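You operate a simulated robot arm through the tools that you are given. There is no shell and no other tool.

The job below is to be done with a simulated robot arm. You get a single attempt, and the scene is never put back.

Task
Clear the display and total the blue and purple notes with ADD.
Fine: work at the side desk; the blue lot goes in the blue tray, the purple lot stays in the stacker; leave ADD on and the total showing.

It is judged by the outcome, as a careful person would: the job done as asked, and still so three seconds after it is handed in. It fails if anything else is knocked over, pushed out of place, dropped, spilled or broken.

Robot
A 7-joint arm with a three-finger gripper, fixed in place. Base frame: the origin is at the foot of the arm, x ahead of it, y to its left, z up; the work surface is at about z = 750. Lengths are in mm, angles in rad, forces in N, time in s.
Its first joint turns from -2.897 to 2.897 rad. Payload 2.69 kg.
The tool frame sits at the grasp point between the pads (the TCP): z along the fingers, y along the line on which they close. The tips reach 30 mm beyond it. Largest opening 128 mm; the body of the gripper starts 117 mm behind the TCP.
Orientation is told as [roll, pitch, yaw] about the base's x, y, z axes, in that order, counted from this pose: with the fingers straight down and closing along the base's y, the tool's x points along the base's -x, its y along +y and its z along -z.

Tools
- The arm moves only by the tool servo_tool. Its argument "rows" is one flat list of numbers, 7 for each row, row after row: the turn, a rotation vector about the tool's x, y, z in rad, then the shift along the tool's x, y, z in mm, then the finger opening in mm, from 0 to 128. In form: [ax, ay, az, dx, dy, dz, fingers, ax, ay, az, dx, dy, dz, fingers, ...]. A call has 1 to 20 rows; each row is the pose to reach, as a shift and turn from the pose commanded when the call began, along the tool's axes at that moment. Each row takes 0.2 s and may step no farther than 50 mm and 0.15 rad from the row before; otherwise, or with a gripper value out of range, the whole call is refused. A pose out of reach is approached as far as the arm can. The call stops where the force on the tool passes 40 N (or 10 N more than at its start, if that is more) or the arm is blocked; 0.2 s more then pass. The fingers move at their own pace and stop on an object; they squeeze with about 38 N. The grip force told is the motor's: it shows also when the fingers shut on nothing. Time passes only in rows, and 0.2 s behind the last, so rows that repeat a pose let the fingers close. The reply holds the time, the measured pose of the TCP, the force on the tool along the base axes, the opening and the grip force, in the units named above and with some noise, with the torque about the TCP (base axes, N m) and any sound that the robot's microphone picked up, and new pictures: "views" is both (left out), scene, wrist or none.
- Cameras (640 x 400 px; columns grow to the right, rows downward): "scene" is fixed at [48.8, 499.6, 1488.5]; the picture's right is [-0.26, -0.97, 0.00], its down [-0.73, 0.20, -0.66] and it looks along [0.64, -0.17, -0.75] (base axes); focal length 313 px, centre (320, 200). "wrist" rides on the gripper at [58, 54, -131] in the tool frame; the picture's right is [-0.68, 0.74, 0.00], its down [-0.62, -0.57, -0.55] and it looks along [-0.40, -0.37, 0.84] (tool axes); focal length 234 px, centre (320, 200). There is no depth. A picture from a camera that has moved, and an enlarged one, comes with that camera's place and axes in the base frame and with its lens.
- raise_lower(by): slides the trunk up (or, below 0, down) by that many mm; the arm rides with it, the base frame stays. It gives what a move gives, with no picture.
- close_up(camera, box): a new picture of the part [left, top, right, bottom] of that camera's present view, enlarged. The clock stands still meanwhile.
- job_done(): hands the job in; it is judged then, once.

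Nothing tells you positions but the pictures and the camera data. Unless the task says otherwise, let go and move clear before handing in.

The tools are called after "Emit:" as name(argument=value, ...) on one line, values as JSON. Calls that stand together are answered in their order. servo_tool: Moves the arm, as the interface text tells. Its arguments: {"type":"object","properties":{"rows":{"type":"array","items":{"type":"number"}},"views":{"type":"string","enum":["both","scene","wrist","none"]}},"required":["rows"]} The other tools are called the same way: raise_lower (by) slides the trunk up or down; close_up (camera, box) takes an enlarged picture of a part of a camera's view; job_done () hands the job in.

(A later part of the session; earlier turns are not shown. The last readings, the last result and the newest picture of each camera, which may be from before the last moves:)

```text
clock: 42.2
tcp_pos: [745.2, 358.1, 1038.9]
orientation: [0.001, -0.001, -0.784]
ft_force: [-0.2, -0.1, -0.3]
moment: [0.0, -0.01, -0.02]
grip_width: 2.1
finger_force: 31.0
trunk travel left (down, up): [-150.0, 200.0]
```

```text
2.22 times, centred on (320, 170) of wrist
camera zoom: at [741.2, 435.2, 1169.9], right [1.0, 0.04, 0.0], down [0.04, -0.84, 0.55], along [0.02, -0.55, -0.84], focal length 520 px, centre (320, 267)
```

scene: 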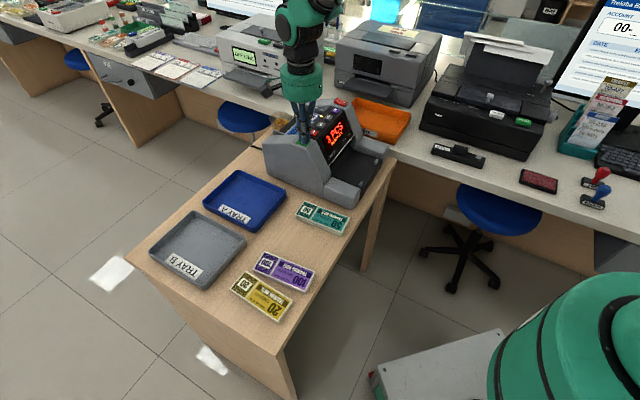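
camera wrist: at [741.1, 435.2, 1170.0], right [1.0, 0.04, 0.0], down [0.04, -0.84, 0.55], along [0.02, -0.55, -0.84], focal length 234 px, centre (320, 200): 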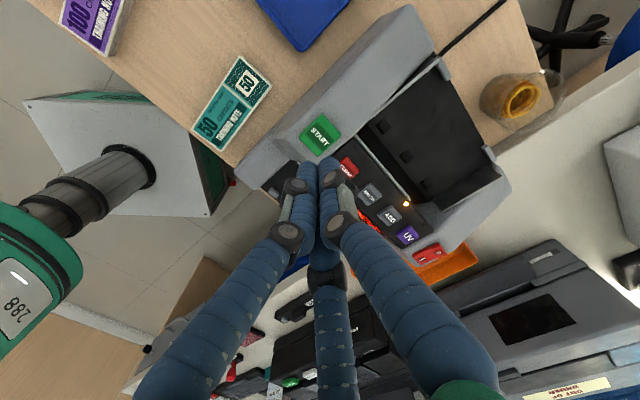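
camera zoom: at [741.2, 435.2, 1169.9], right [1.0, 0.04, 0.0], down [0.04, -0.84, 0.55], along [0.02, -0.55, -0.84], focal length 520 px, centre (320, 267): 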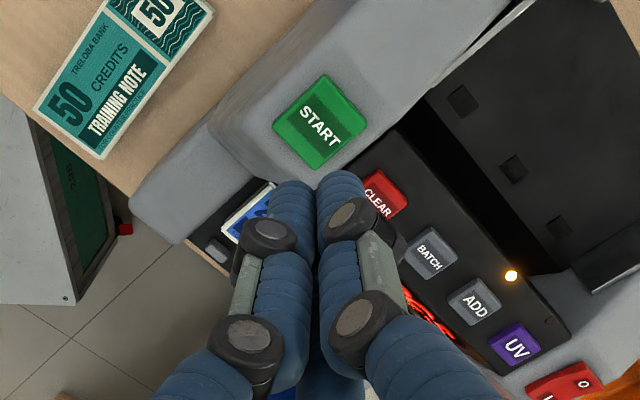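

The display reads 48 PCS and the blue lot lies in the stacker. I'll move round to view the stacker from the front and confirm the count has stopped.

Emit:
servo_tool(rows=[0, 0, -0.1428, -4.7, -18.2, 0, 20, 0, 0, -0.2856, -9.4, -36.4, 0, 40, 0, 0, -0.4284, -14.1, -54.5, 0, 60, 0, 0, -0.5712, -18.8, -72.7, 5, 80, 0, 0, -0.714, -23.5, -90.9, 10, 100, 0, 0, -0.8568, -28.2, -109, 15, 110, 0, 0, -0.9996, -32.9, -127, 20, 110, 0, 0, -1.1424, -37.6, -145, 25, 110, 0, 0, -1.2852, -42.3, -164, 30, 110, 0, 0, -1.428, -47, -182, 35, 110, 0, 0, -1.5708, -51.6, -200, 39, 110, 0, 0, -1.5708, -51.6, -200, 39, 110], views="both")

Emit:
close_up(camera="wrist", box=[180, 20, 460, 260])

Emit:
close_up(camera="scene", box=[280, 80, 400, 200])

```text
clock: 44.8
tcp_pos: [639.9, 179.9, 1001.2]
orientation: [0.001, 0.0, 0.785]
ft_force: [-0.6, -0.8, 0.9]
moment: [0.02, 0.01, 0.0]
grip_width: 109.8
finger_force: 0.2
trunk travel left (down, up): [-150.0, 200.0]
camera wrist: at [560.9, 174.3, 1132.2], right [-0.04, 1.0, 0.0], down [0.84, 0.04, 0.55], along [0.55, 0.02, -0.84], focal length 234 px, centre (320, 200)
```

scene: 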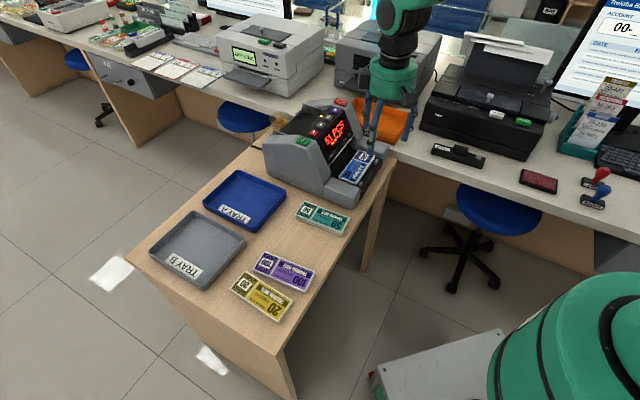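
wrist: 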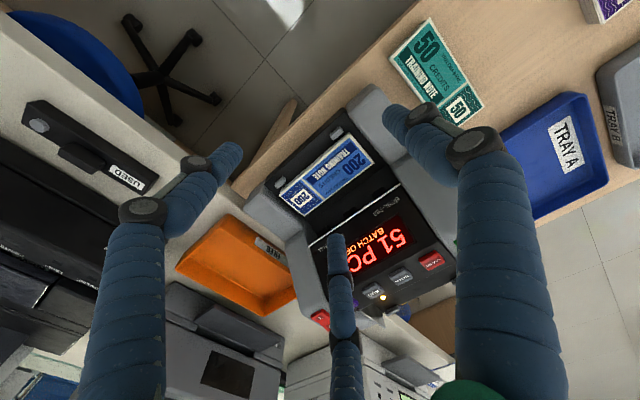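

```text
1.67 times, centred on (320, 140) of wrist
camera zoom: at [560.9, 174.3, 1132.2], right [-0.04, 1.0, 0.0], down [0.84, 0.04, 0.55], along [0.55, 0.02, -0.84], focal length 390 px, centre (320, 300)
```

zoom: 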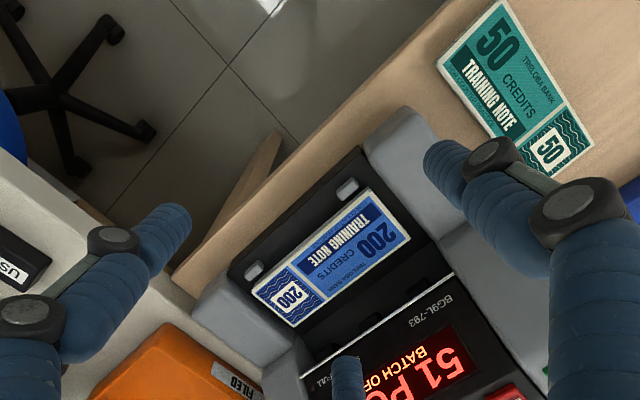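

```text
3.33 times, centred on (340, 140) of scene
camera zoom: at [48.8, 499.6, 1488.5], right [-0.26, -0.97, 0.0], down [-0.73, 0.2, -0.66], along [0.64, -0.17, -0.75], focal length 1045 px, centre (253, 400)
```

zoom: 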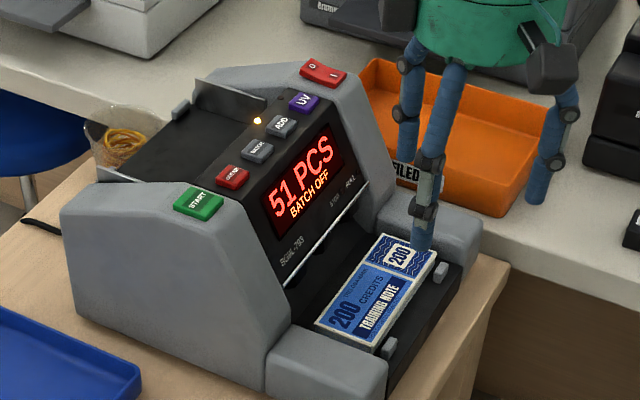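

The count now reads 51 PCS and the bundle has slid forward toward the stops. I'll wait a moment to be sure both have finished.

Emit:
servo_tool(rows=[0, 0, 0, 0, 0, 0, 110, 0, 0, 0, 0, 0, 0, 110, 0, 0, 0, 0, 0, 0, 110, 0, 0, 0, 0, 0, 0, 110, 0, 0, 0, 0, 0, 0, 110], views="wrist")

Emit:
close_up(camera="scene", box=[320, 110, 400, 190])

Emit:
close_up(camera="wrist", box=[240, 80, 400, 220])

```text
clock: 46.0
tcp_pos: [638.8, 180.1, 1001.0]
orientation: [-0.001, 0.001, 0.786]
ft_force: [-0.3, 0.0, 0.0]
moment: [-0.03, -0.02, -0.03]
grip_width: 109.9
finger_force: 0.0
trunk travel left (down, up): [-150.0, 200.0]
camera wrist: at [561.1, 174.8, 1132.0], right [-0.04, 1.0, 0.0], down [0.84, 0.04, 0.55], along [0.55, 0.02, -0.84], focal length 234 px, centre (320, 200)
```

wrist: 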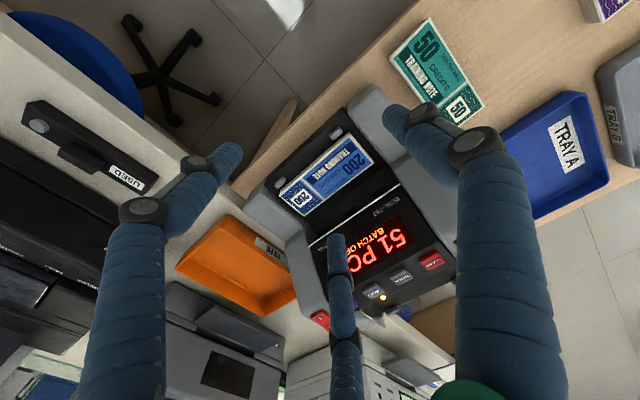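

```text
5.00 times, centred on (360, 150) of scene
camera zoom: at [48.8, 499.6, 1488.5], right [-0.26, -0.97, 0.0], down [-0.73, 0.2, -0.66], along [0.64, -0.17, -0.75], focal length 1567 px, centre (120, 450)
```

zoom: 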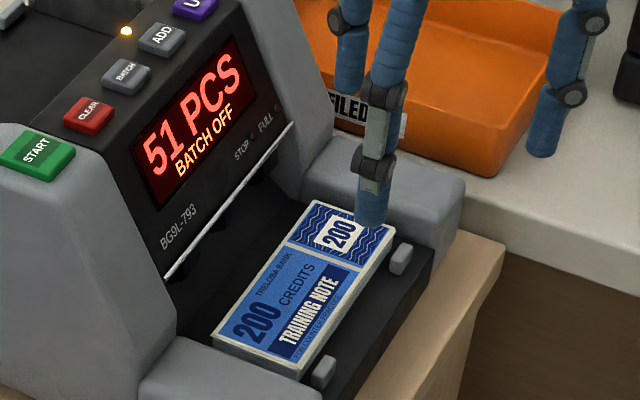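

```text
2.86 times, centred on (320, 150) of wrist
camera zoom: at [561.1, 174.8, 1132.0], right [-0.04, 1.0, 0.0], down [0.84, 0.04, 0.55], along [0.55, 0.02, -0.84], focal length 669 px, centre (320, 343)
```

zoom: 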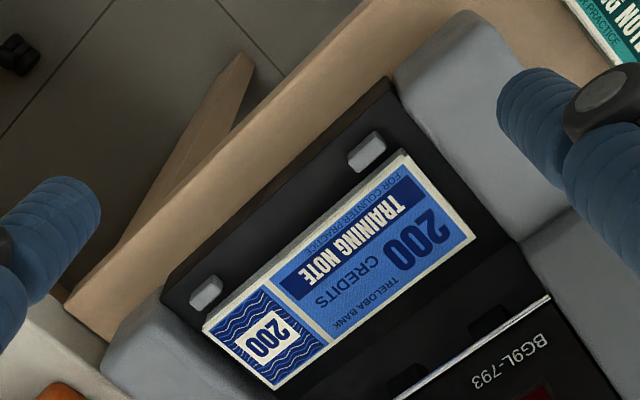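

The count has settled at 51 PCS. The bundle (centre ≈ (738, 189), top z ≈ 800) sits about 9 mm short of the stops. The gap behind it, under the chrome strip, is only about 20 mm. With closed fingers I'll first press lightly on it and draw it forward to the stops to make room for the rear fingers.

Emit:
servo_tool(rows=[0, 0, 0.13, -19, -16, 0, 60, 0, 0, 0.26, -38, -32, 0, 30, 0, 0, 0.39, -57, -48, 0, 0, 0, 0, 0.524, -76.4, -63.9, 0, 0, 0, 0, 0.524, -76.4, -63.9, 40, 0, 0, 0, 0.524, -76.4, -63.9, 80, 0, 0, 0, 0.524, -76.4, -63.9, 115, 0, 0, 0, 0.524, -76.4, -63.9, 145, 0, 0, 0, 0.524, -76.4, -63.9, 145, 0], views="both")

Emit:
close_up(camera="wrist", box=[200, 60, 440, 260])

Emit:
close_up(camera="scene", box=[310, 90, 400, 180])

```text
clock: 48.0
tcp_pos: [738.9, 191.1, 855.8]
orientation: [0.0, -0.001, 0.261]
ft_force: [-0.5, 0.6, 0.3]
moment: [-0.01, 0.05, 0.02]
grip_width: 2.3
finger_force: 32.0
trunk travel left (down, up): [-150.0, 200.0]
camera wrist: at [668.9, 225.4, 987.8], right [0.46, 0.89, 0.0], down [0.74, -0.39, 0.55], along [0.49, -0.25, -0.84], focal length 234 px, centre (320, 200)
```

scene: 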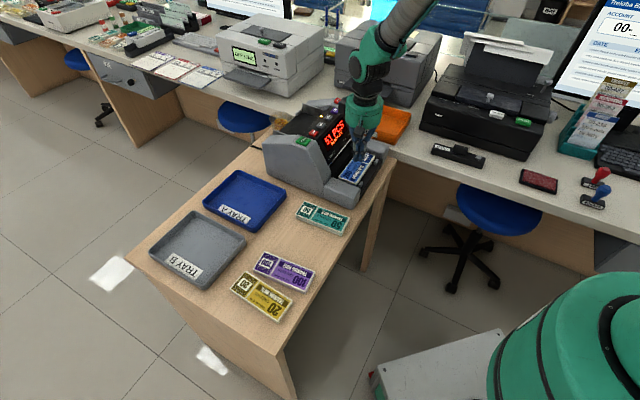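
wrist: 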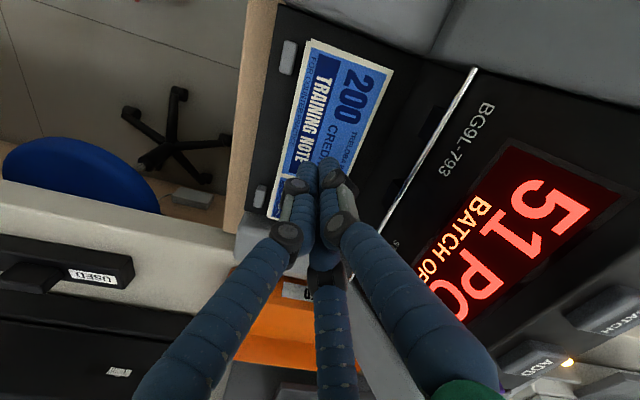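

```text
2.00 times, centred on (320, 160) of wrist
camera zoom: at [668.9, 225.4, 987.8], right [0.46, 0.89, 0.0], down [0.74, -0.39, 0.55], along [0.49, -0.25, -0.84], focal length 468 px, centre (320, 280)
```

zoom: 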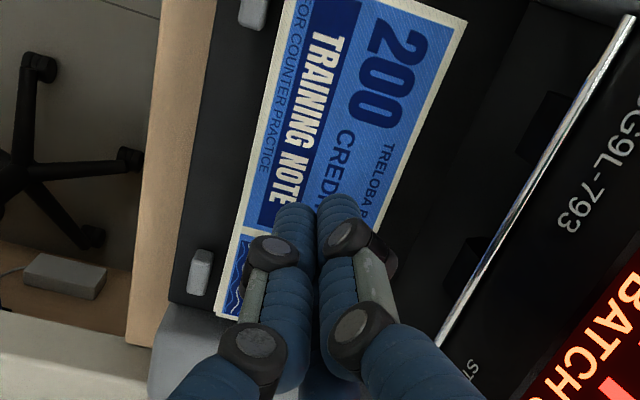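

```text
4.44 times, centred on (355, 135) of scene
camera zoom: at [48.8, 499.6, 1488.5], right [-0.26, -0.97, 0.0], down [-0.73, 0.2, -0.66], along [0.64, -0.17, -0.75], focal length 1393 px, centre (164, 489)
```

zoom: 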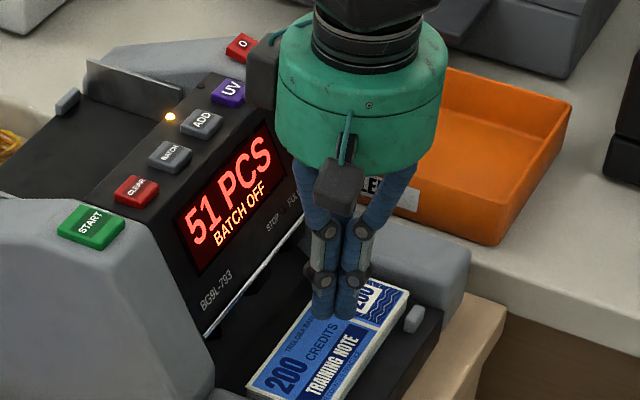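

The gap behind is about 23 mm and the bundle is about 5 mm from the stops. I'll touch down lightly on the bundle's top.

Emit:
servo_tool(rows=[0, 0, 0, 0, 0, 12, 0, 0, 0, 0, 0, 0, 18, 0, 0, 0, 0, 0, 0, 21, 0, 0, 0, 0, 0, 0, 23, 0, 0, 0, 0, 0, 0, 24, 0], views="none")

```text
clock: 49.2
tcp_pos: [737.9, 188.4, 833.7]
orientation: [0.002, -0.002, 0.262]
ft_force: [-6.2, -0.8, 17.9]
moment: [-0.04, 0.17, 0.01]
grip_width: 5.8
finger_force: 31.5
trunk travel left (down, up): [-150.0, 200.0]
```

Contact at z≈804 (bundle top). I'll ease off a bit and drag 7 mm toward the stops.

Emit:
servo_tool(rows=[0, 0, 0, 0, 0, -0.7, 0, 0, 0, 0, 1.7, -1, -0.7, 0, 0, 0, 0, 3.4, -2, -0.7, 0, 0, 0, 0, 5.2, -3, -0.7, 0, 0, 0, 0, 6.9, -4, -0.7, 0], views="wrist")

Emit:
close_up(camera="wrist", box=[200, 60, 440, 260])

```text
clock: 50.4
tcp_pos: [733.0, 182.0, 834.7]
orientation: [0.0, -0.002, 0.262]
ft_force: [5.8, 3.3, 16.5]
moment: [0.09, -0.13, -0.05]
grip_width: 5.9
finger_force: 31.5
trunk travel left (down, up): [-150.0, 200.0]
camera wrist: at [663.4, 216.9, 964.3], right [0.46, 0.89, 0.0], down [0.74, -0.39, 0.55], along [0.49, -0.25, -0.84], focal length 234 px, centre (320, 200)
```

wrist: 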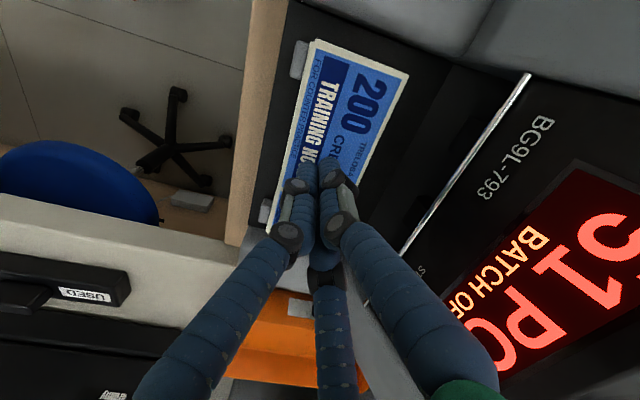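

```text
2.00 times, centred on (320, 160) of wrist
camera zoom: at [663.4, 216.9, 964.3], right [0.46, 0.89, 0.0], down [0.74, -0.39, 0.55], along [0.49, -0.25, -0.84], focal length 468 px, centre (320, 280)
```

zoom: 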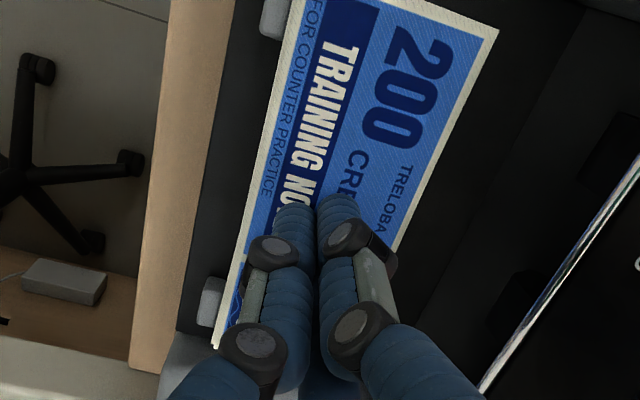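

The bundle now appears to be against the stops. Lifting off to look.

Emit:
servo_tool(rows=[0, 0, 0, 0, 0, -10, 0, 0, 0, 0, 0, 0, -35, 0, 0, 0, 0, 0, 0, -70, 40, 0, 0, 0, 0, 0, -80, 80, 0, 0, 0, 0, 0, -80, 112, 0, 0, 0, 0, 0, -80, 112], views="both")

Emit:
close_up(camera="wrist", box=[200, 20, 440, 220])

Emit:
close_up(camera="scene", box=[310, 90, 400, 190])

```text
clock: 51.8
tcp_pos: [733.9, 182.7, 912.6]
orientation: [-0.001, 0.0, 0.262]
ft_force: [0.4, -0.1, -0.7]
moment: [-0.01, 0.04, 0.01]
grip_width: 112.0
finger_force: 0.2
trunk travel left (down, up): [-150.0, 200.0]
camera wrist: at [663.2, 217.5, 1044.4], right [0.46, 0.89, 0.0], down [0.74, -0.39, 0.55], along [0.49, -0.25, -0.84], focal length 234 px, centre (320, 200)
```

scene: 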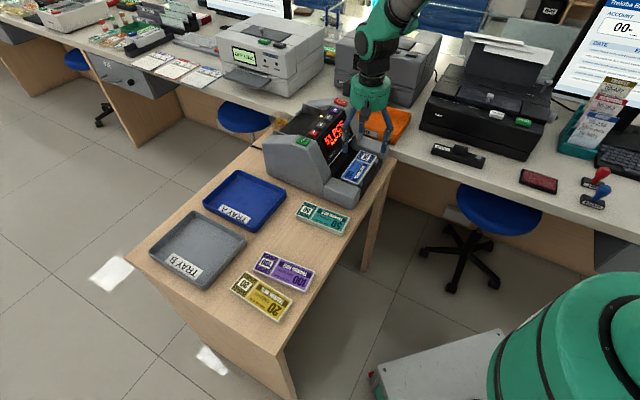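
wrist: 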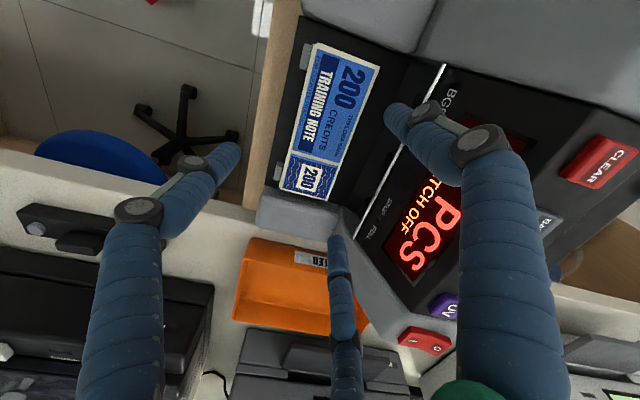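

```text
2.00 times, centred on (320, 120) of wrist
camera zoom: at [663.2, 217.5, 1044.4], right [0.46, 0.89, 0.0], down [0.74, -0.39, 0.55], along [0.49, -0.25, -0.84], focal length 468 px, centre (320, 360)
```

zoom: 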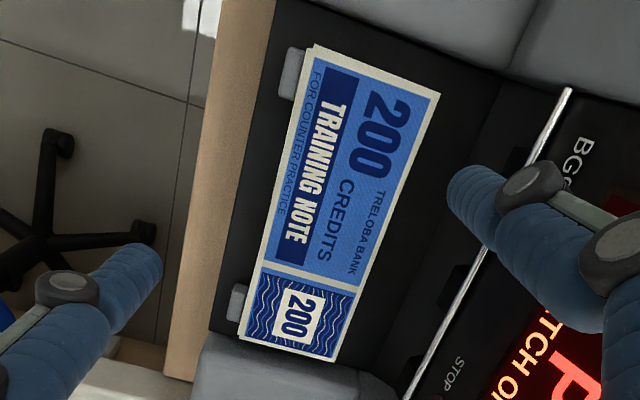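

```text
4.00 times, centred on (355, 140) of scene
camera zoom: at [48.8, 499.6, 1488.5], right [-0.26, -0.97, 0.0], down [-0.73, 0.2, -0.66], along [0.64, -0.17, -0.75], focal length 1254 px, centre (180, 440)
```

zoom: 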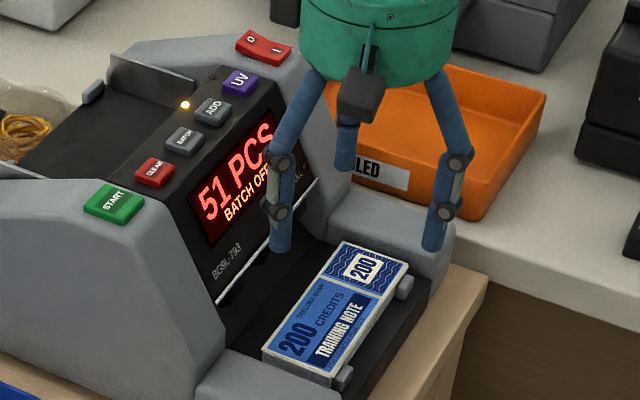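

The blue bundle now sits against the stops, spanning f 618–678, with about 28 mm free behind it. I'll position the hand with one finger in front and two behind at a 98 mm opening, and lower partway.

Emit:
servo_tool(rows=[0, 0, 0, -6, 4, 0, 98, 0, 0, 0, -10.9, 8.4, 0, 98, 0, 0, 0, -10.9, 8.4, 20, 98, 0, 0, 0, -10.9, 8.4, 40, 98, 0, 0, 0, -10.9, 8.4, 50, 98, 0, 0, 0, -10.9, 8.4, 50, 98], views="both")

Emit:
close_up(camera="wrist", box=[200, 40, 440, 260])

Emit:
close_up(camera="scene", box=[310, 100, 400, 190])

```text
clock: 53.2
tcp_pos: [743.0, 195.6, 863.0]
orientation: [0.001, 0.001, 0.261]
ft_force: [0.7, 0.8, -0.6]
moment: [0.0, 0.01, -0.01]
grip_width: 98.0
finger_force: 0.1
trunk travel left (down, up): [-150.0, 200.0]
camera wrist: at [672.7, 229.4, 993.4], right [0.46, 0.89, 0.0], down [0.74, -0.39, 0.55], along [0.49, -0.25, -0.84], focal length 234 px, centre (320, 200)
```

scene: 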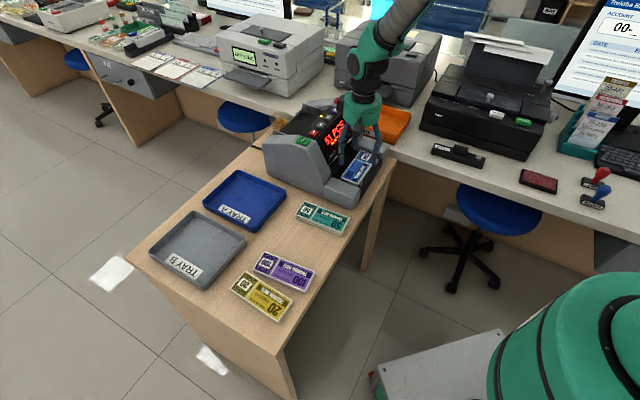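
wrist: 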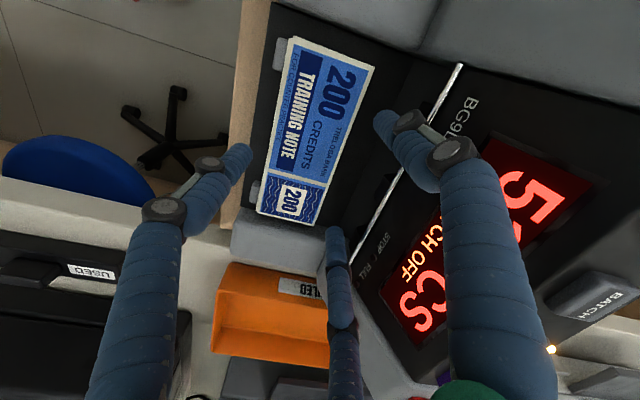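

```text
1.82 times, centred on (320, 150) of wrist
camera zoom: at [672.7, 229.4, 993.4], right [0.46, 0.89, 0.0], down [0.74, -0.39, 0.55], along [0.49, -0.25, -0.84], focal length 426 px, centre (320, 291)
```

zoom: 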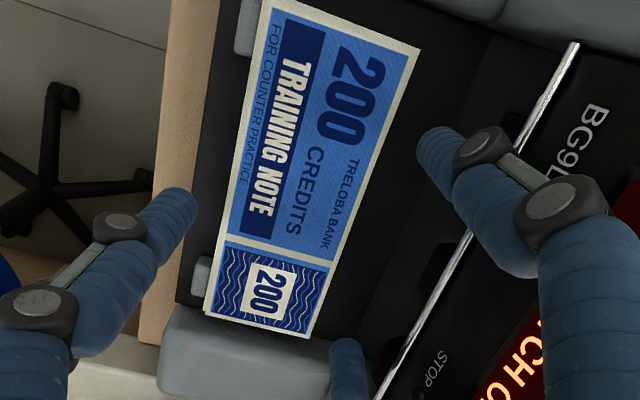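

```text
4.44 times, centred on (355, 145) of scene
camera zoom: at [48.8, 499.6, 1488.5], right [-0.26, -0.97, 0.0], down [-0.73, 0.2, -0.66], along [0.64, -0.17, -0.75], focal length 1393 px, centre (164, 444)
```

zoom: 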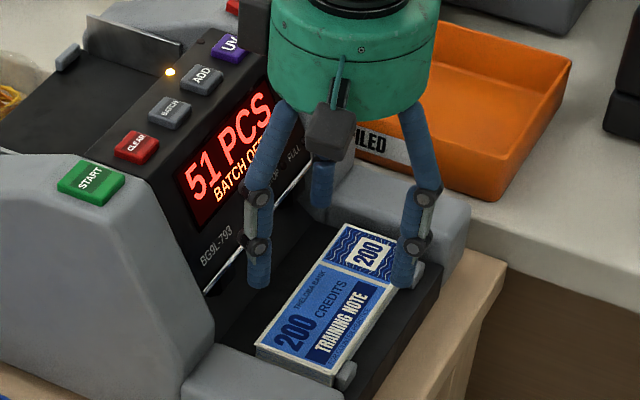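

In the tool frame the bundle is centred in the gap: about 4–5 mm clear front and back, and about 8 mm from the chrome strip. Lowering the fingers around it.

Emit:
servo_tool(rows=[0, 0, 0, 0, 0, 10, 98, 0, 0, 0, 0, 0, 18, 98, 0, 0, 0, 0, 0, 24, 98, 0, 0, 0, 0, 0, 29, 98, 0, 0, 0, 0, 0, 33, 98, 0, 0, 0, 0, 0, 36, 98], views="wrist")

Emit:
close_up(camera="scene", box=[310, 100, 400, 190])

Emit:
close_up(camera="wrist", box=[200, 40, 440, 260])

```text
clock: 54.6
tcp_pos: [740.7, 193.9, 826.6]
orientation: [0.001, 0.001, 0.262]
ft_force: [-0.5, -0.6, -0.5]
moment: [0.02, 0.02, 0.0]
grip_width: 98.0
finger_force: 0.0
trunk travel left (down, up): [-150.0, 200.0]
camera wrist: at [671.3, 228.7, 957.4], right [0.46, 0.89, 0.0], down [0.74, -0.39, 0.55], along [0.49, -0.25, -0.84], focal length 234 px, centre (320, 200)
```

wrist: 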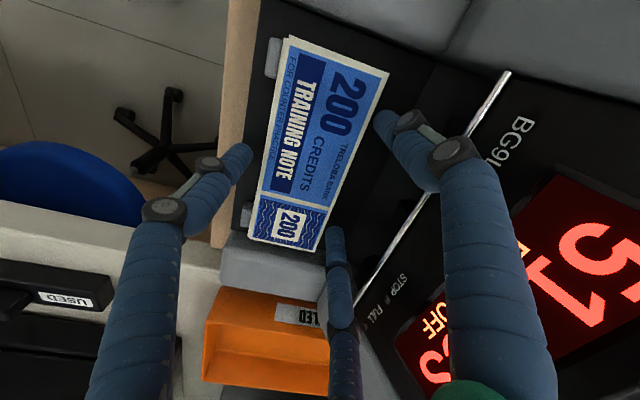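

```text
4.44 times, centred on (355, 145) of scene
camera zoom: at [48.8, 499.6, 1488.5], right [-0.26, -0.97, 0.0], down [-0.73, 0.2, -0.66], along [0.64, -0.17, -0.75], focal length 1393 px, centre (164, 444)
```

zoom: 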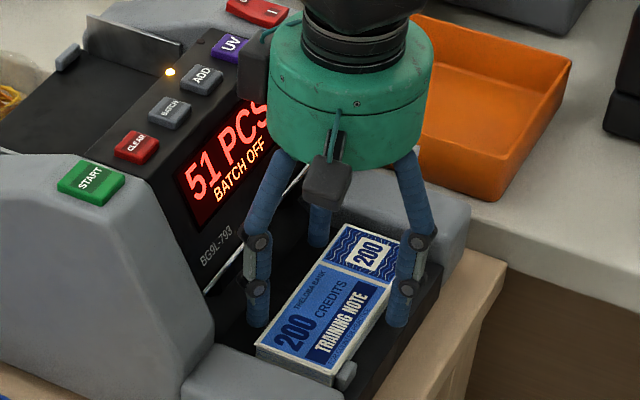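

```text
1.82 times, centred on (320, 150) of wrist
camera zoom: at [671.3, 228.7, 957.4], right [0.46, 0.89, 0.0], down [0.74, -0.39, 0.55], along [0.49, -0.25, -0.84], focal length 426 px, centre (320, 291)
```

zoom: 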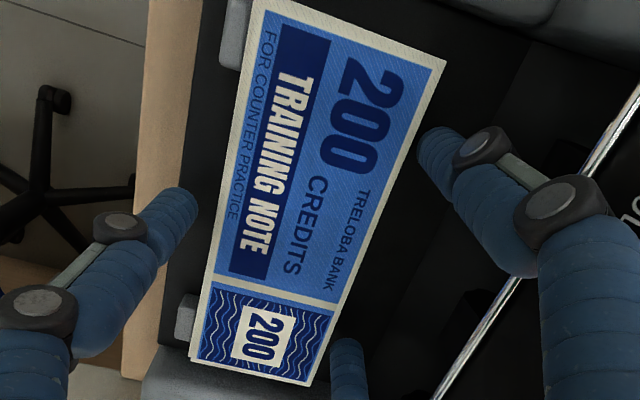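

Fingers are down around the bundle with no contact. Lowering 2 mm more, then closing.

Emit:
servo_tool(rows=[0, 0, 0, 0, 0, 1.5, 98, 0, 0, 0, 0, 0, 2.5, 98, 0, 0, 0, 0, 0, 2.5, 90, 0, 0, 0, 0, 0, 2.5, 82, 0, 0, 0, 0, 0, 2.5, 70, 0, 0, 0, 0, 0, 2.5, 65, 0, 0, 0, 0, 0, 2.5, 65], views="wrist")

Emit:
close_up(camera="scene", box=[310, 100, 400, 190])

Emit:
close_up(camera="wrist", box=[200, 40, 440, 260])

```text
clock: 56.2
tcp_pos: [742.2, 194.1, 825.3]
orientation: [0.0, -0.001, 0.263]
ft_force: [2.4, 0.1, 5.1]
moment: [-0.03, 0.03, -0.04]
grip_width: 83.3
finger_force: 37.7
trunk travel left (down, up): [-150.0, 200.0]
camera wrist: at [671.9, 228.4, 955.8], right [0.46, 0.89, 0.0], down [0.74, -0.39, 0.55], along [0.49, -0.25, -0.84], focal length 234 px, centre (320, 200)
```

wrist: 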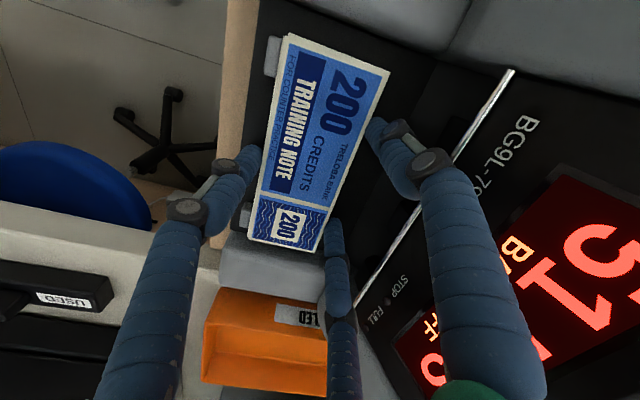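

```text
4.44 times, centred on (355, 145) of scene
camera zoom: at [48.8, 499.6, 1488.5], right [-0.26, -0.97, 0.0], down [-0.73, 0.2, -0.66], along [0.64, -0.17, -0.75], focal length 1393 px, centre (164, 444)
```

zoom: 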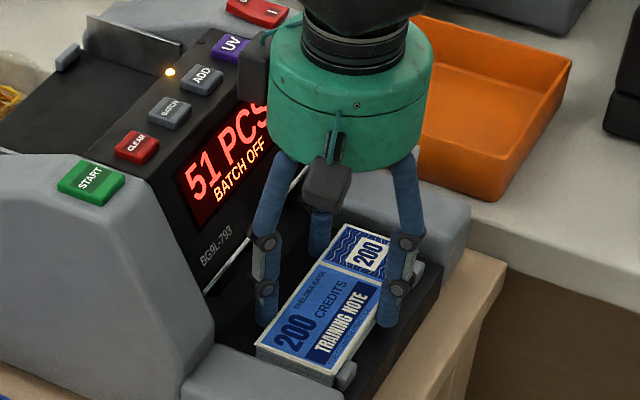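

```text
1.82 times, centred on (320, 150) of wrist
camera zoom: at [671.9, 228.4, 955.8], right [0.46, 0.89, 0.0], down [0.74, -0.39, 0.55], along [0.49, -0.25, -0.84], focal length 426 px, centre (320, 291)
```

zoom: 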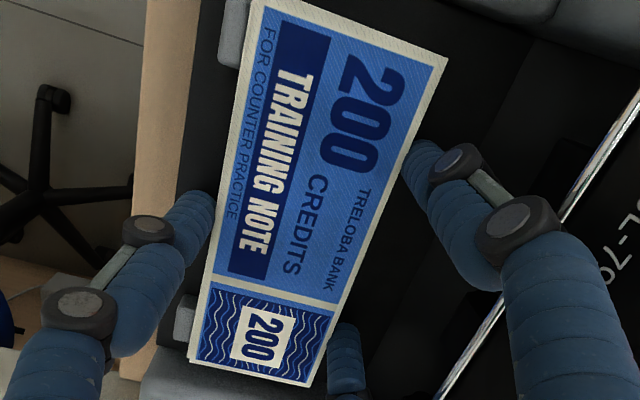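

Gripped at 83 mm. Lifting straight up, slowly.

Emit:
servo_tool(rows=[0, 0, 0, 0, 0, -5, 65, 0, 0, 0, 0, 0, -15, 65, 0, 0, 0, 0, 0, -30, 65, 0, 0, 0, 0, 0, -50, 65, 0, 0, 0, 0, 0, -75, 65, 0, 0, 0, 0, 0, -75, 65], views="both")

Emit:
close_up(camera="scene", box=[300, 80, 400, 190])

```text
clock: 57.6
tcp_pos: [740.9, 192.3, 898.4]
orientation: [0.0, -0.001, 0.262]
ft_force: [0.3, 0.7, -0.7]
moment: [0.02, 0.01, -0.02]
grip_width: 83.1
finger_force: 38.3
trunk travel left (down, up): [-150.0, 200.0]
camera wrist: at [670.6, 227.6, 1029.4], right [0.46, 0.89, 0.0], down [0.74, -0.39, 0.55], along [0.49, -0.25, -0.84], focal length 234 px, centre (320, 200)
```

scene: 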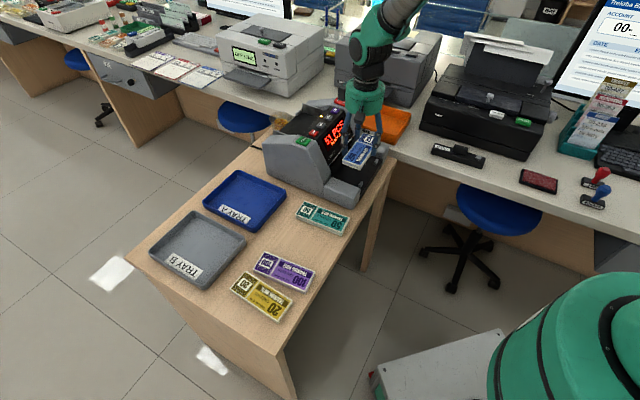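
wrist: 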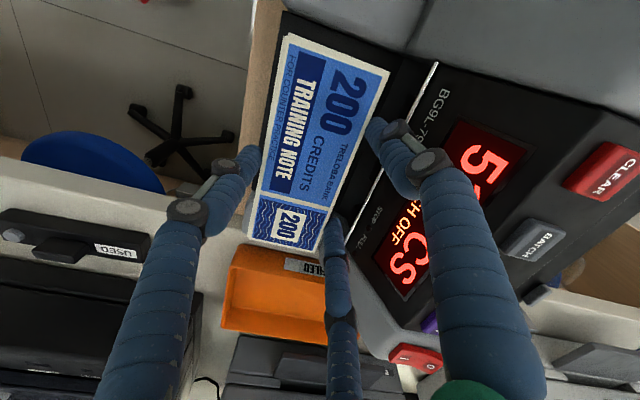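

```text
3.64 times, centred on (350, 135) of scene
camera zoom: at [48.8, 499.6, 1488.5], right [-0.26, -0.97, 0.0], down [-0.73, 0.2, -0.66], along [0.64, -0.17, -0.75], focal length 1140 px, centre (211, 436)
```

zoom: 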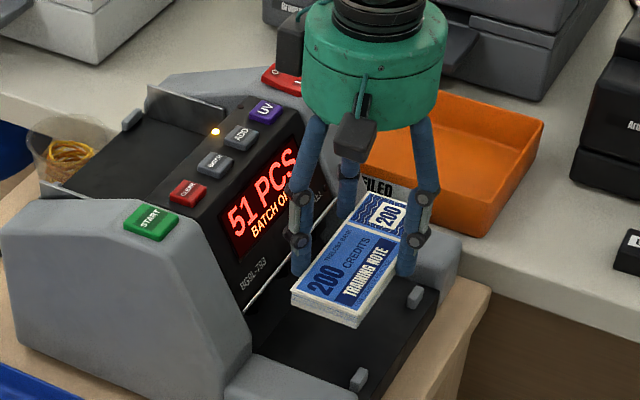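

The blue bundle is clear of the stacker, and the display still shows 51 PCS with ADD lit. I'll lift higher and carry it over to the blue tray, turning it so its long side runs along the tray.

Emit:
servo_tool(rows=[0, 0, 0, 0, 0, -40, 65, 0, 0, 0, 0, 0, -80, 65, 0, 0, 0, 0, 0, -112, 65, 0, 0, -0.1309, -6.36, 30.45, -112, 65, 0, 0, -0.2618, -12.7, 60.9, -112, 65, 0, 0, -0.3927, -19.1, 91.4, -112, 65, 0, 0, -0.5236, -25.4, 121.8, -112, 65, 0, 0, -0.6545, -31.8, 152.3, -112, 65, 0, 0, -0.7854, -38.2, 182.7, -112, 65, 0, 0, -0.9163, -44.5, 213.2, -112, 65, 0, 0, -1.0472, -50.9, 243.6, -112, 65, 0, 0, -1.1781, -57.2, 274.1, -112, 65, 0, 0, -1.309, -63.6, 304.5, -112, 65, 0, 0, -1.4399, -70, 335, -112, 65, 0, 0, -1.5708, -76.3, 365.4, -112, 65, 0, 0, -1.5708, -76.3, 365.4, -112, 65], views="both")

Emit:
close_up(camera="wrist", box=[180, 20, 460, 240])

```text
clock: 61.0
tcp_pos: [723.8, 569.3, 1009.0]
orientation: [0.001, -0.001, 1.834]
ft_force: [0.3, 0.3, -0.6]
moment: [-0.04, 0.0, 0.02]
grip_width: 83.1
finger_force: 37.1
trunk travel left (down, up): [-150.0, 200.0]
camera wrist: at [688.5, 497.4, 1141.1], right [-0.89, 0.46, 0.0], down [0.39, 0.74, 0.55], along [0.25, 0.49, -0.84], focal length 234 px, centre (320, 200)
```

scene: 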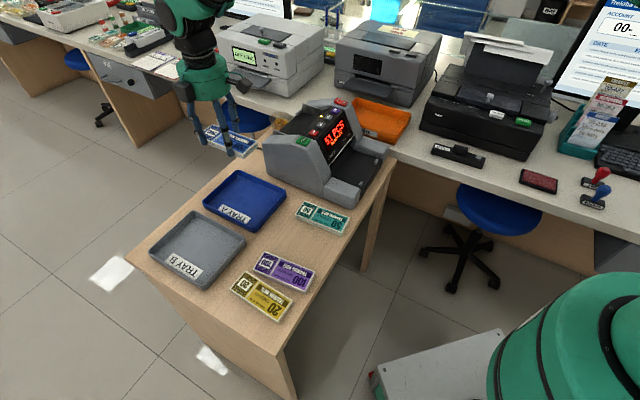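
wrist: 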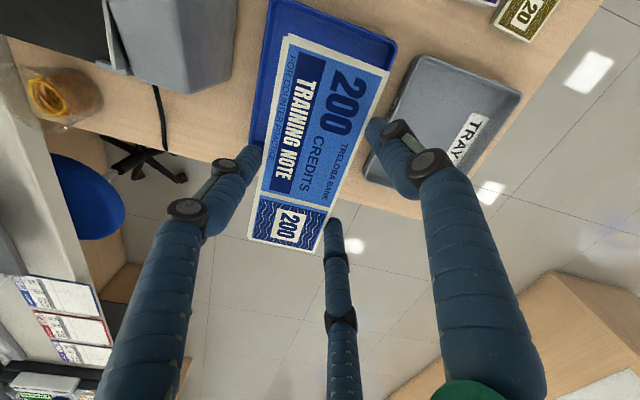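

```text
1.82 times, centred on (320, 130) of wrist
camera zoom: at [688.5, 497.4, 1141.1], right [-0.89, 0.46, 0.0], down [0.39, 0.74, 0.55], along [0.25, 0.49, -0.84], focal length 426 px, centre (320, 327)
```

zoom: 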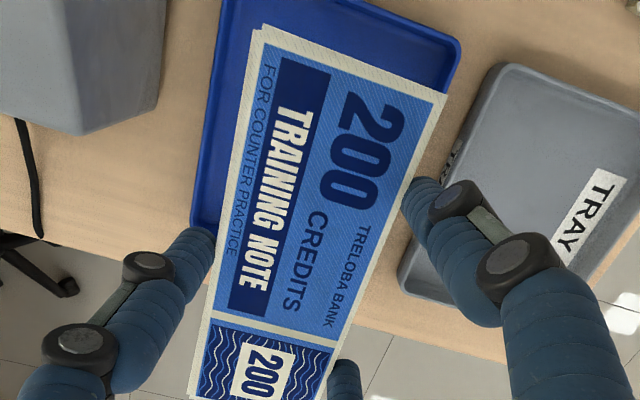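

The bundle is over the tray (tray centre ≈ (729, 554)). I'll correct by about 7 mm and lower it to just above the tray.

Emit:
servo_tool(rows=[0, 0, 0, 5.2, 5.1, 40, 65, 0, 0, 0, 5.2, 5.1, 80, 65, 0, 0, 0, 5.2, 5.1, 120, 65, 0, 0, 0, 5.2, 5.1, 155, 65, 0, 0, 0, 5.2, 5.1, 180, 65, 0, 0, 0, 5.2, 5.1, 180, 65], views="both")

Emit:
close_up(camera="wrist", box=[180, 0, 460, 260])

Emit:
close_up(camera="scene", box=[180, 130, 310, 250])

```text
clock: 62.4
tcp_pos: [717.6, 561.9, 832.2]
orientation: [0.0, 0.0, 1.834]
ft_force: [0.0, 0.6, -2.1]
moment: [0.01, 0.02, 0.02]
grip_width: 83.1
finger_force: 37.7
trunk travel left (down, up): [-150.0, 200.0]
camera wrist: at [681.8, 490.0, 962.2], right [-0.89, 0.46, 0.0], down [0.39, 0.74, 0.55], along [0.25, 0.49, -0.84], focal length 234 px, centre (320, 200)
```

scene: 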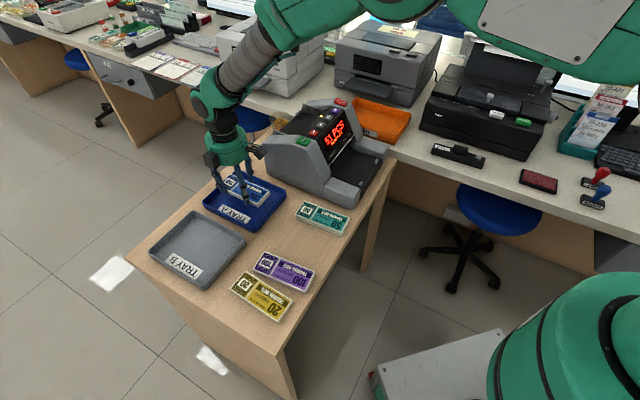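
wrist: 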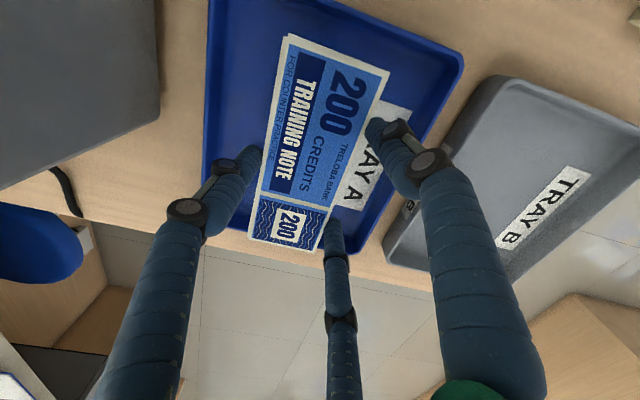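

```text
1.54 times, centred on (320, 130) of wrist
camera zoom: at [681.8, 490.0, 962.2], right [-0.89, 0.46, 0.0], down [0.39, 0.74, 0.55], along [0.25, 0.49, -0.84], focal length 360 px, centre (320, 308)
```

zoom: 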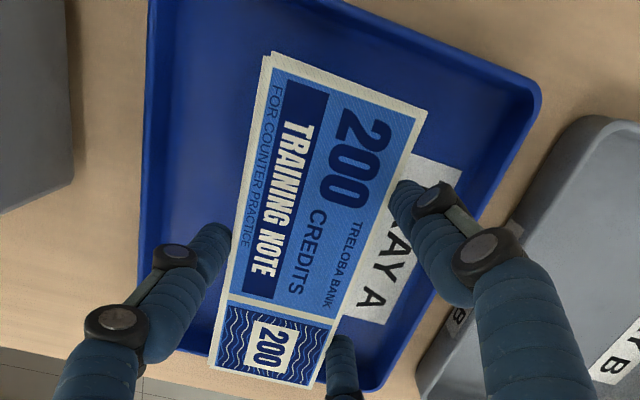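

```text
3.33 times, centred on (245, 190) of scene
camera zoom: at [48.8, 499.6, 1488.5], right [-0.26, -0.97, 0.0], down [-0.73, 0.2, -0.66], along [0.64, -0.17, -0.75], focal length 1045 px, centre (570, 233)
```

zoom: 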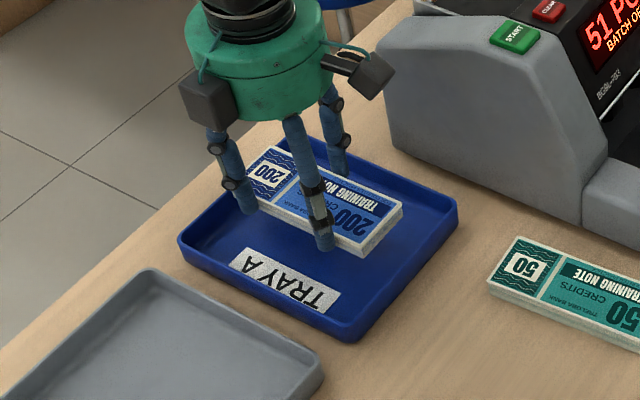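

The bundle is well inside the tray outline. Lowering to the tray floor.

Emit:
servo_tool(rows=[0, 0, 0, 0, 0, 15, 65, 0, 0, 0, 0, 0, 28, 65, 0, 0, 0, 0, 0, 35, 65, 0, 0, 0, 0, 0, 39, 65, 0, 0, 0, 0, 0, 41, 65], views="wrist")

Emit:
close_up(camera="scene", box=[180, 130, 310, 250])

```text
clock: 63.6
tcp_pos: [717.9, 561.5, 789.3]
orientation: [0.0, 0.0, 1.833]
ft_force: [-0.3, 0.4, -0.2]
moment: [-0.02, 0.01, 0.0]
grip_width: 83.6
finger_force: 37.6
trunk travel left (down, up): [-150.0, 200.0]
camera wrist: at [680.7, 488.3, 920.7], right [-0.89, 0.46, 0.0], down [0.39, 0.74, 0.55], along [0.25, 0.49, -0.84], focal length 234 px, centre (320, 200)
```

wrist: 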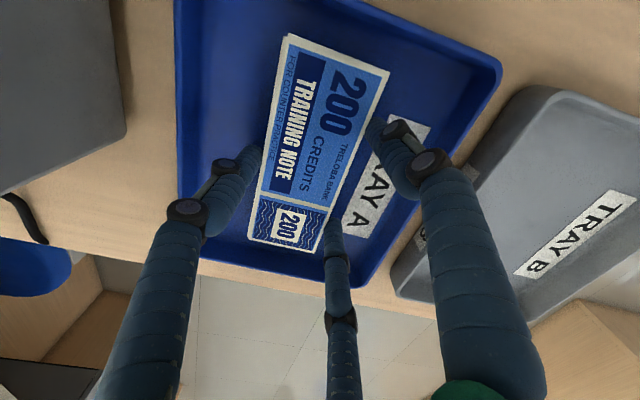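

```text
3.33 times, centred on (245, 190) of scene
camera zoom: at [48.8, 499.6, 1488.5], right [-0.26, -0.97, 0.0], down [-0.73, 0.2, -0.66], along [0.64, -0.17, -0.75], focal length 1045 px, centre (570, 233)
```

zoom: 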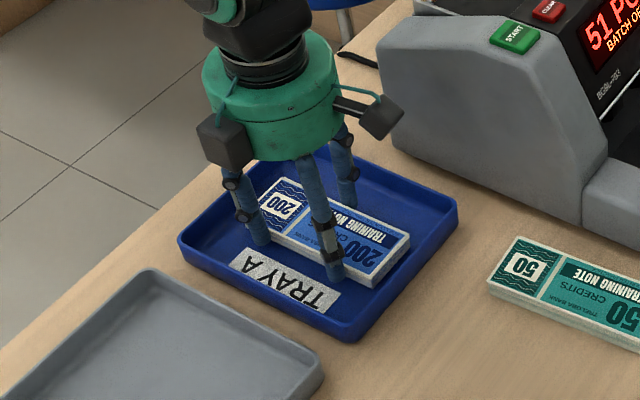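

No contact yet. Going down in 1 mm steps until it touches.

Emit:
servo_tool(rows=[0, 0, 0, 0, 0, 1, 65, 0, 0, 0, 0, 0, 2, 65, 0, 0, 0, 0, 0, 3, 65], views="none")

```text
clock: 64.4
tcp_pos: [717.4, 561.1, 788.9]
orientation: [0.0, -0.001, 1.832]
ft_force: [-0.5, -0.7, 8.8]
moment: [-0.43, 0.23, -0.06]
grip_width: 83.2
finger_force: 38.1
trunk travel left (down, up): [-150.0, 200.0]
```

The bundle touches the tray floor. Opening to release, then rising.

Emit:
servo_tool(rows=[0, 0, 0, 0, 0, -0.5, 65, 0, 0, 0, 0, 0, -0.5, 88, 0, 0, 0, 0, 0, -0.5, 98, 0, 0, 0, 0, 0, -0.5, 100, 0, 0, 0, 0, 0, -15, 100, 0, 0, 0, 0, 0, -45, 100, 0, 0, 0, 0, 0, -90, 100, 0, 0, 0, 0, 0, -135, 100, 0, 0, 0, 0, 0, -180, 100, 0, 0, 0, 0, 0, -200, 100], views="both")

Emit:
close_up(camera="scene", box=[180, 130, 310, 250])

Emit:
close_up(camera="scene", box=[260, 80, 400, 200])

```text
clock: 66.6
tcp_pos: [716.0, 558.5, 990.4]
orientation: [0.0, -0.001, 1.833]
ft_force: [-0.7, -0.5, 0.7]
moment: [0.01, -0.01, 0.02]
grip_width: 99.8
finger_force: 0.1
trunk travel left (down, up): [-150.0, 200.0]
camera wrist: at [680.8, 487.2, 1120.6], right [-0.89, 0.46, 0.0], down [0.39, 0.74, 0.55], along [0.25, 0.49, -0.84], focal length 234 px, centre (320, 200)
```

scene: 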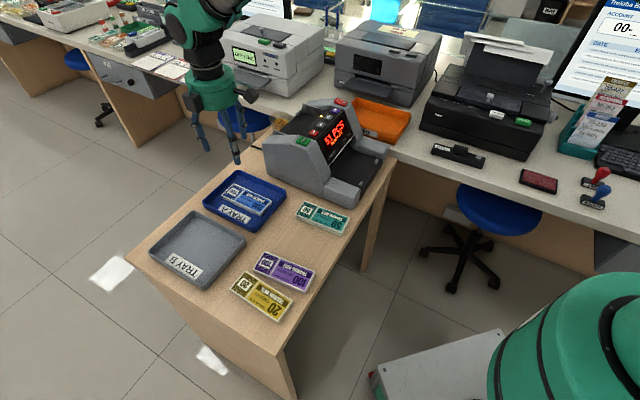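
wrist: 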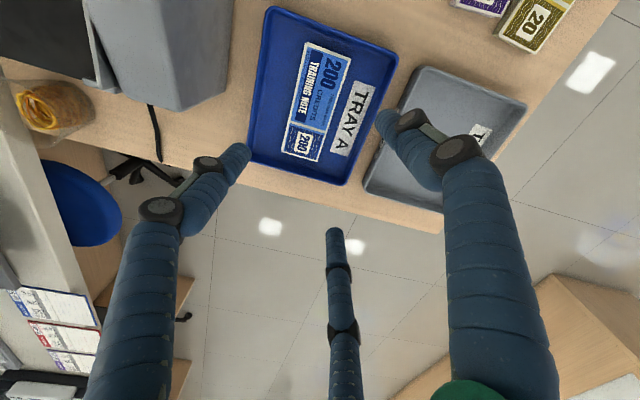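

```text
3.33 times, centred on (245, 190) of scene
camera zoom: at [48.8, 499.6, 1488.5], right [-0.26, -0.97, 0.0], down [-0.73, 0.2, -0.66], along [0.64, -0.17, -0.75], focal length 1045 px, centre (570, 233)
```

zoom: 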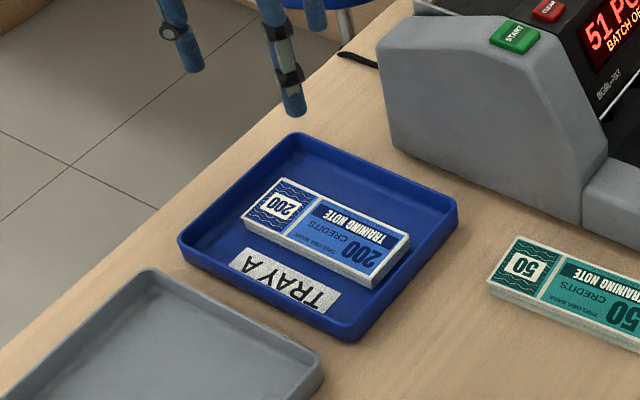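

```text
3.33 times, centred on (330, 140) of scene
camera zoom: at [48.8, 499.6, 1488.5], right [-0.26, -0.97, 0.0], down [-0.73, 0.2, -0.66], along [0.64, -0.17, -0.75], focal length 1045 px, centre (287, 400)
```

zoom: 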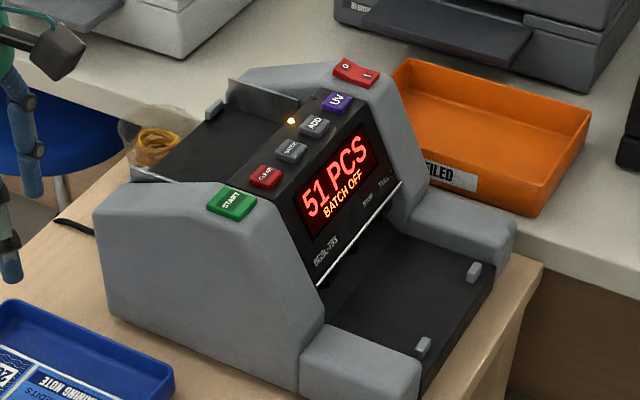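

The blue lot is flat in the blue tray and the display holds 51 PCS with ADD lit. Next is the purple bundle; I'll move above it and measure its gap to the yellow one.

Emit:
servo_tool(rows=[0, 0, 0.131, 0, 34.7, 0, 100, 0, 0, 0.262, 0, 69.4, 0, 100, 0, 0, 0.393, 1, 104, 0, 100, 0, 0, 0.524, 1, 138.8, 0, 100, 0, 0, 0.655, 1, 173.4, 0, 100, 0, 0, 0.786, 2, 208.1, 10, 100, 0, 0, 0.917, 2, 242.8, 20, 100, 0, 0, 1.048, 2.2, 277.5, 40, 100, 0, 0, 1.048, 2.2, 277.5, 40, 100], views="both")

Emit:
close_up(camera="wrist", box=[180, 0, 460, 220])

```text
clock: 68.6
tcp_pos: [448.6, 486.0, 950.8]
orientation: [0.001, 0.0, 0.785]
ft_force: [-0.1, 0.1, 0.6]
moment: [-0.02, -0.03, -0.03]
grip_width: 99.9
finger_force: 0.1
trunk travel left (down, up): [-150.0, 200.0]
camera wrist: at [369.2, 481.0, 1081.2], right [-0.04, 1.0, 0.0], down [0.84, 0.03, 0.55], along [0.55, 0.02, -0.84], focal length 234 px, centre (320, 200)
```

scene: 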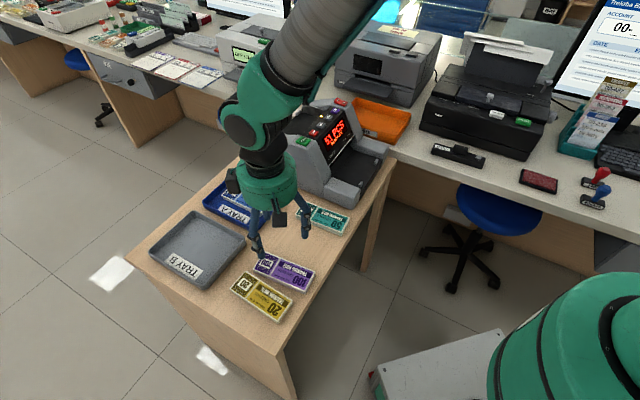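
wrist: 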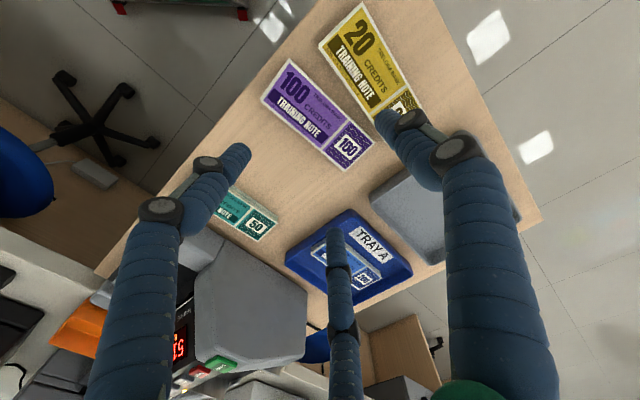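

```text
1.82 times, centred on (320, 110) of wrist
camera zoom: at [369.2, 481.0, 1081.2], right [-0.04, 1.0, 0.0], down [0.84, 0.03, 0.55], along [0.55, 0.02, -0.84], focal length 426 px, centre (320, 364)
```

zoom: 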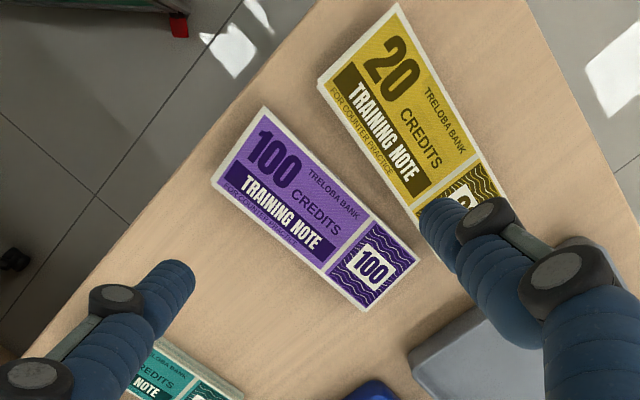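

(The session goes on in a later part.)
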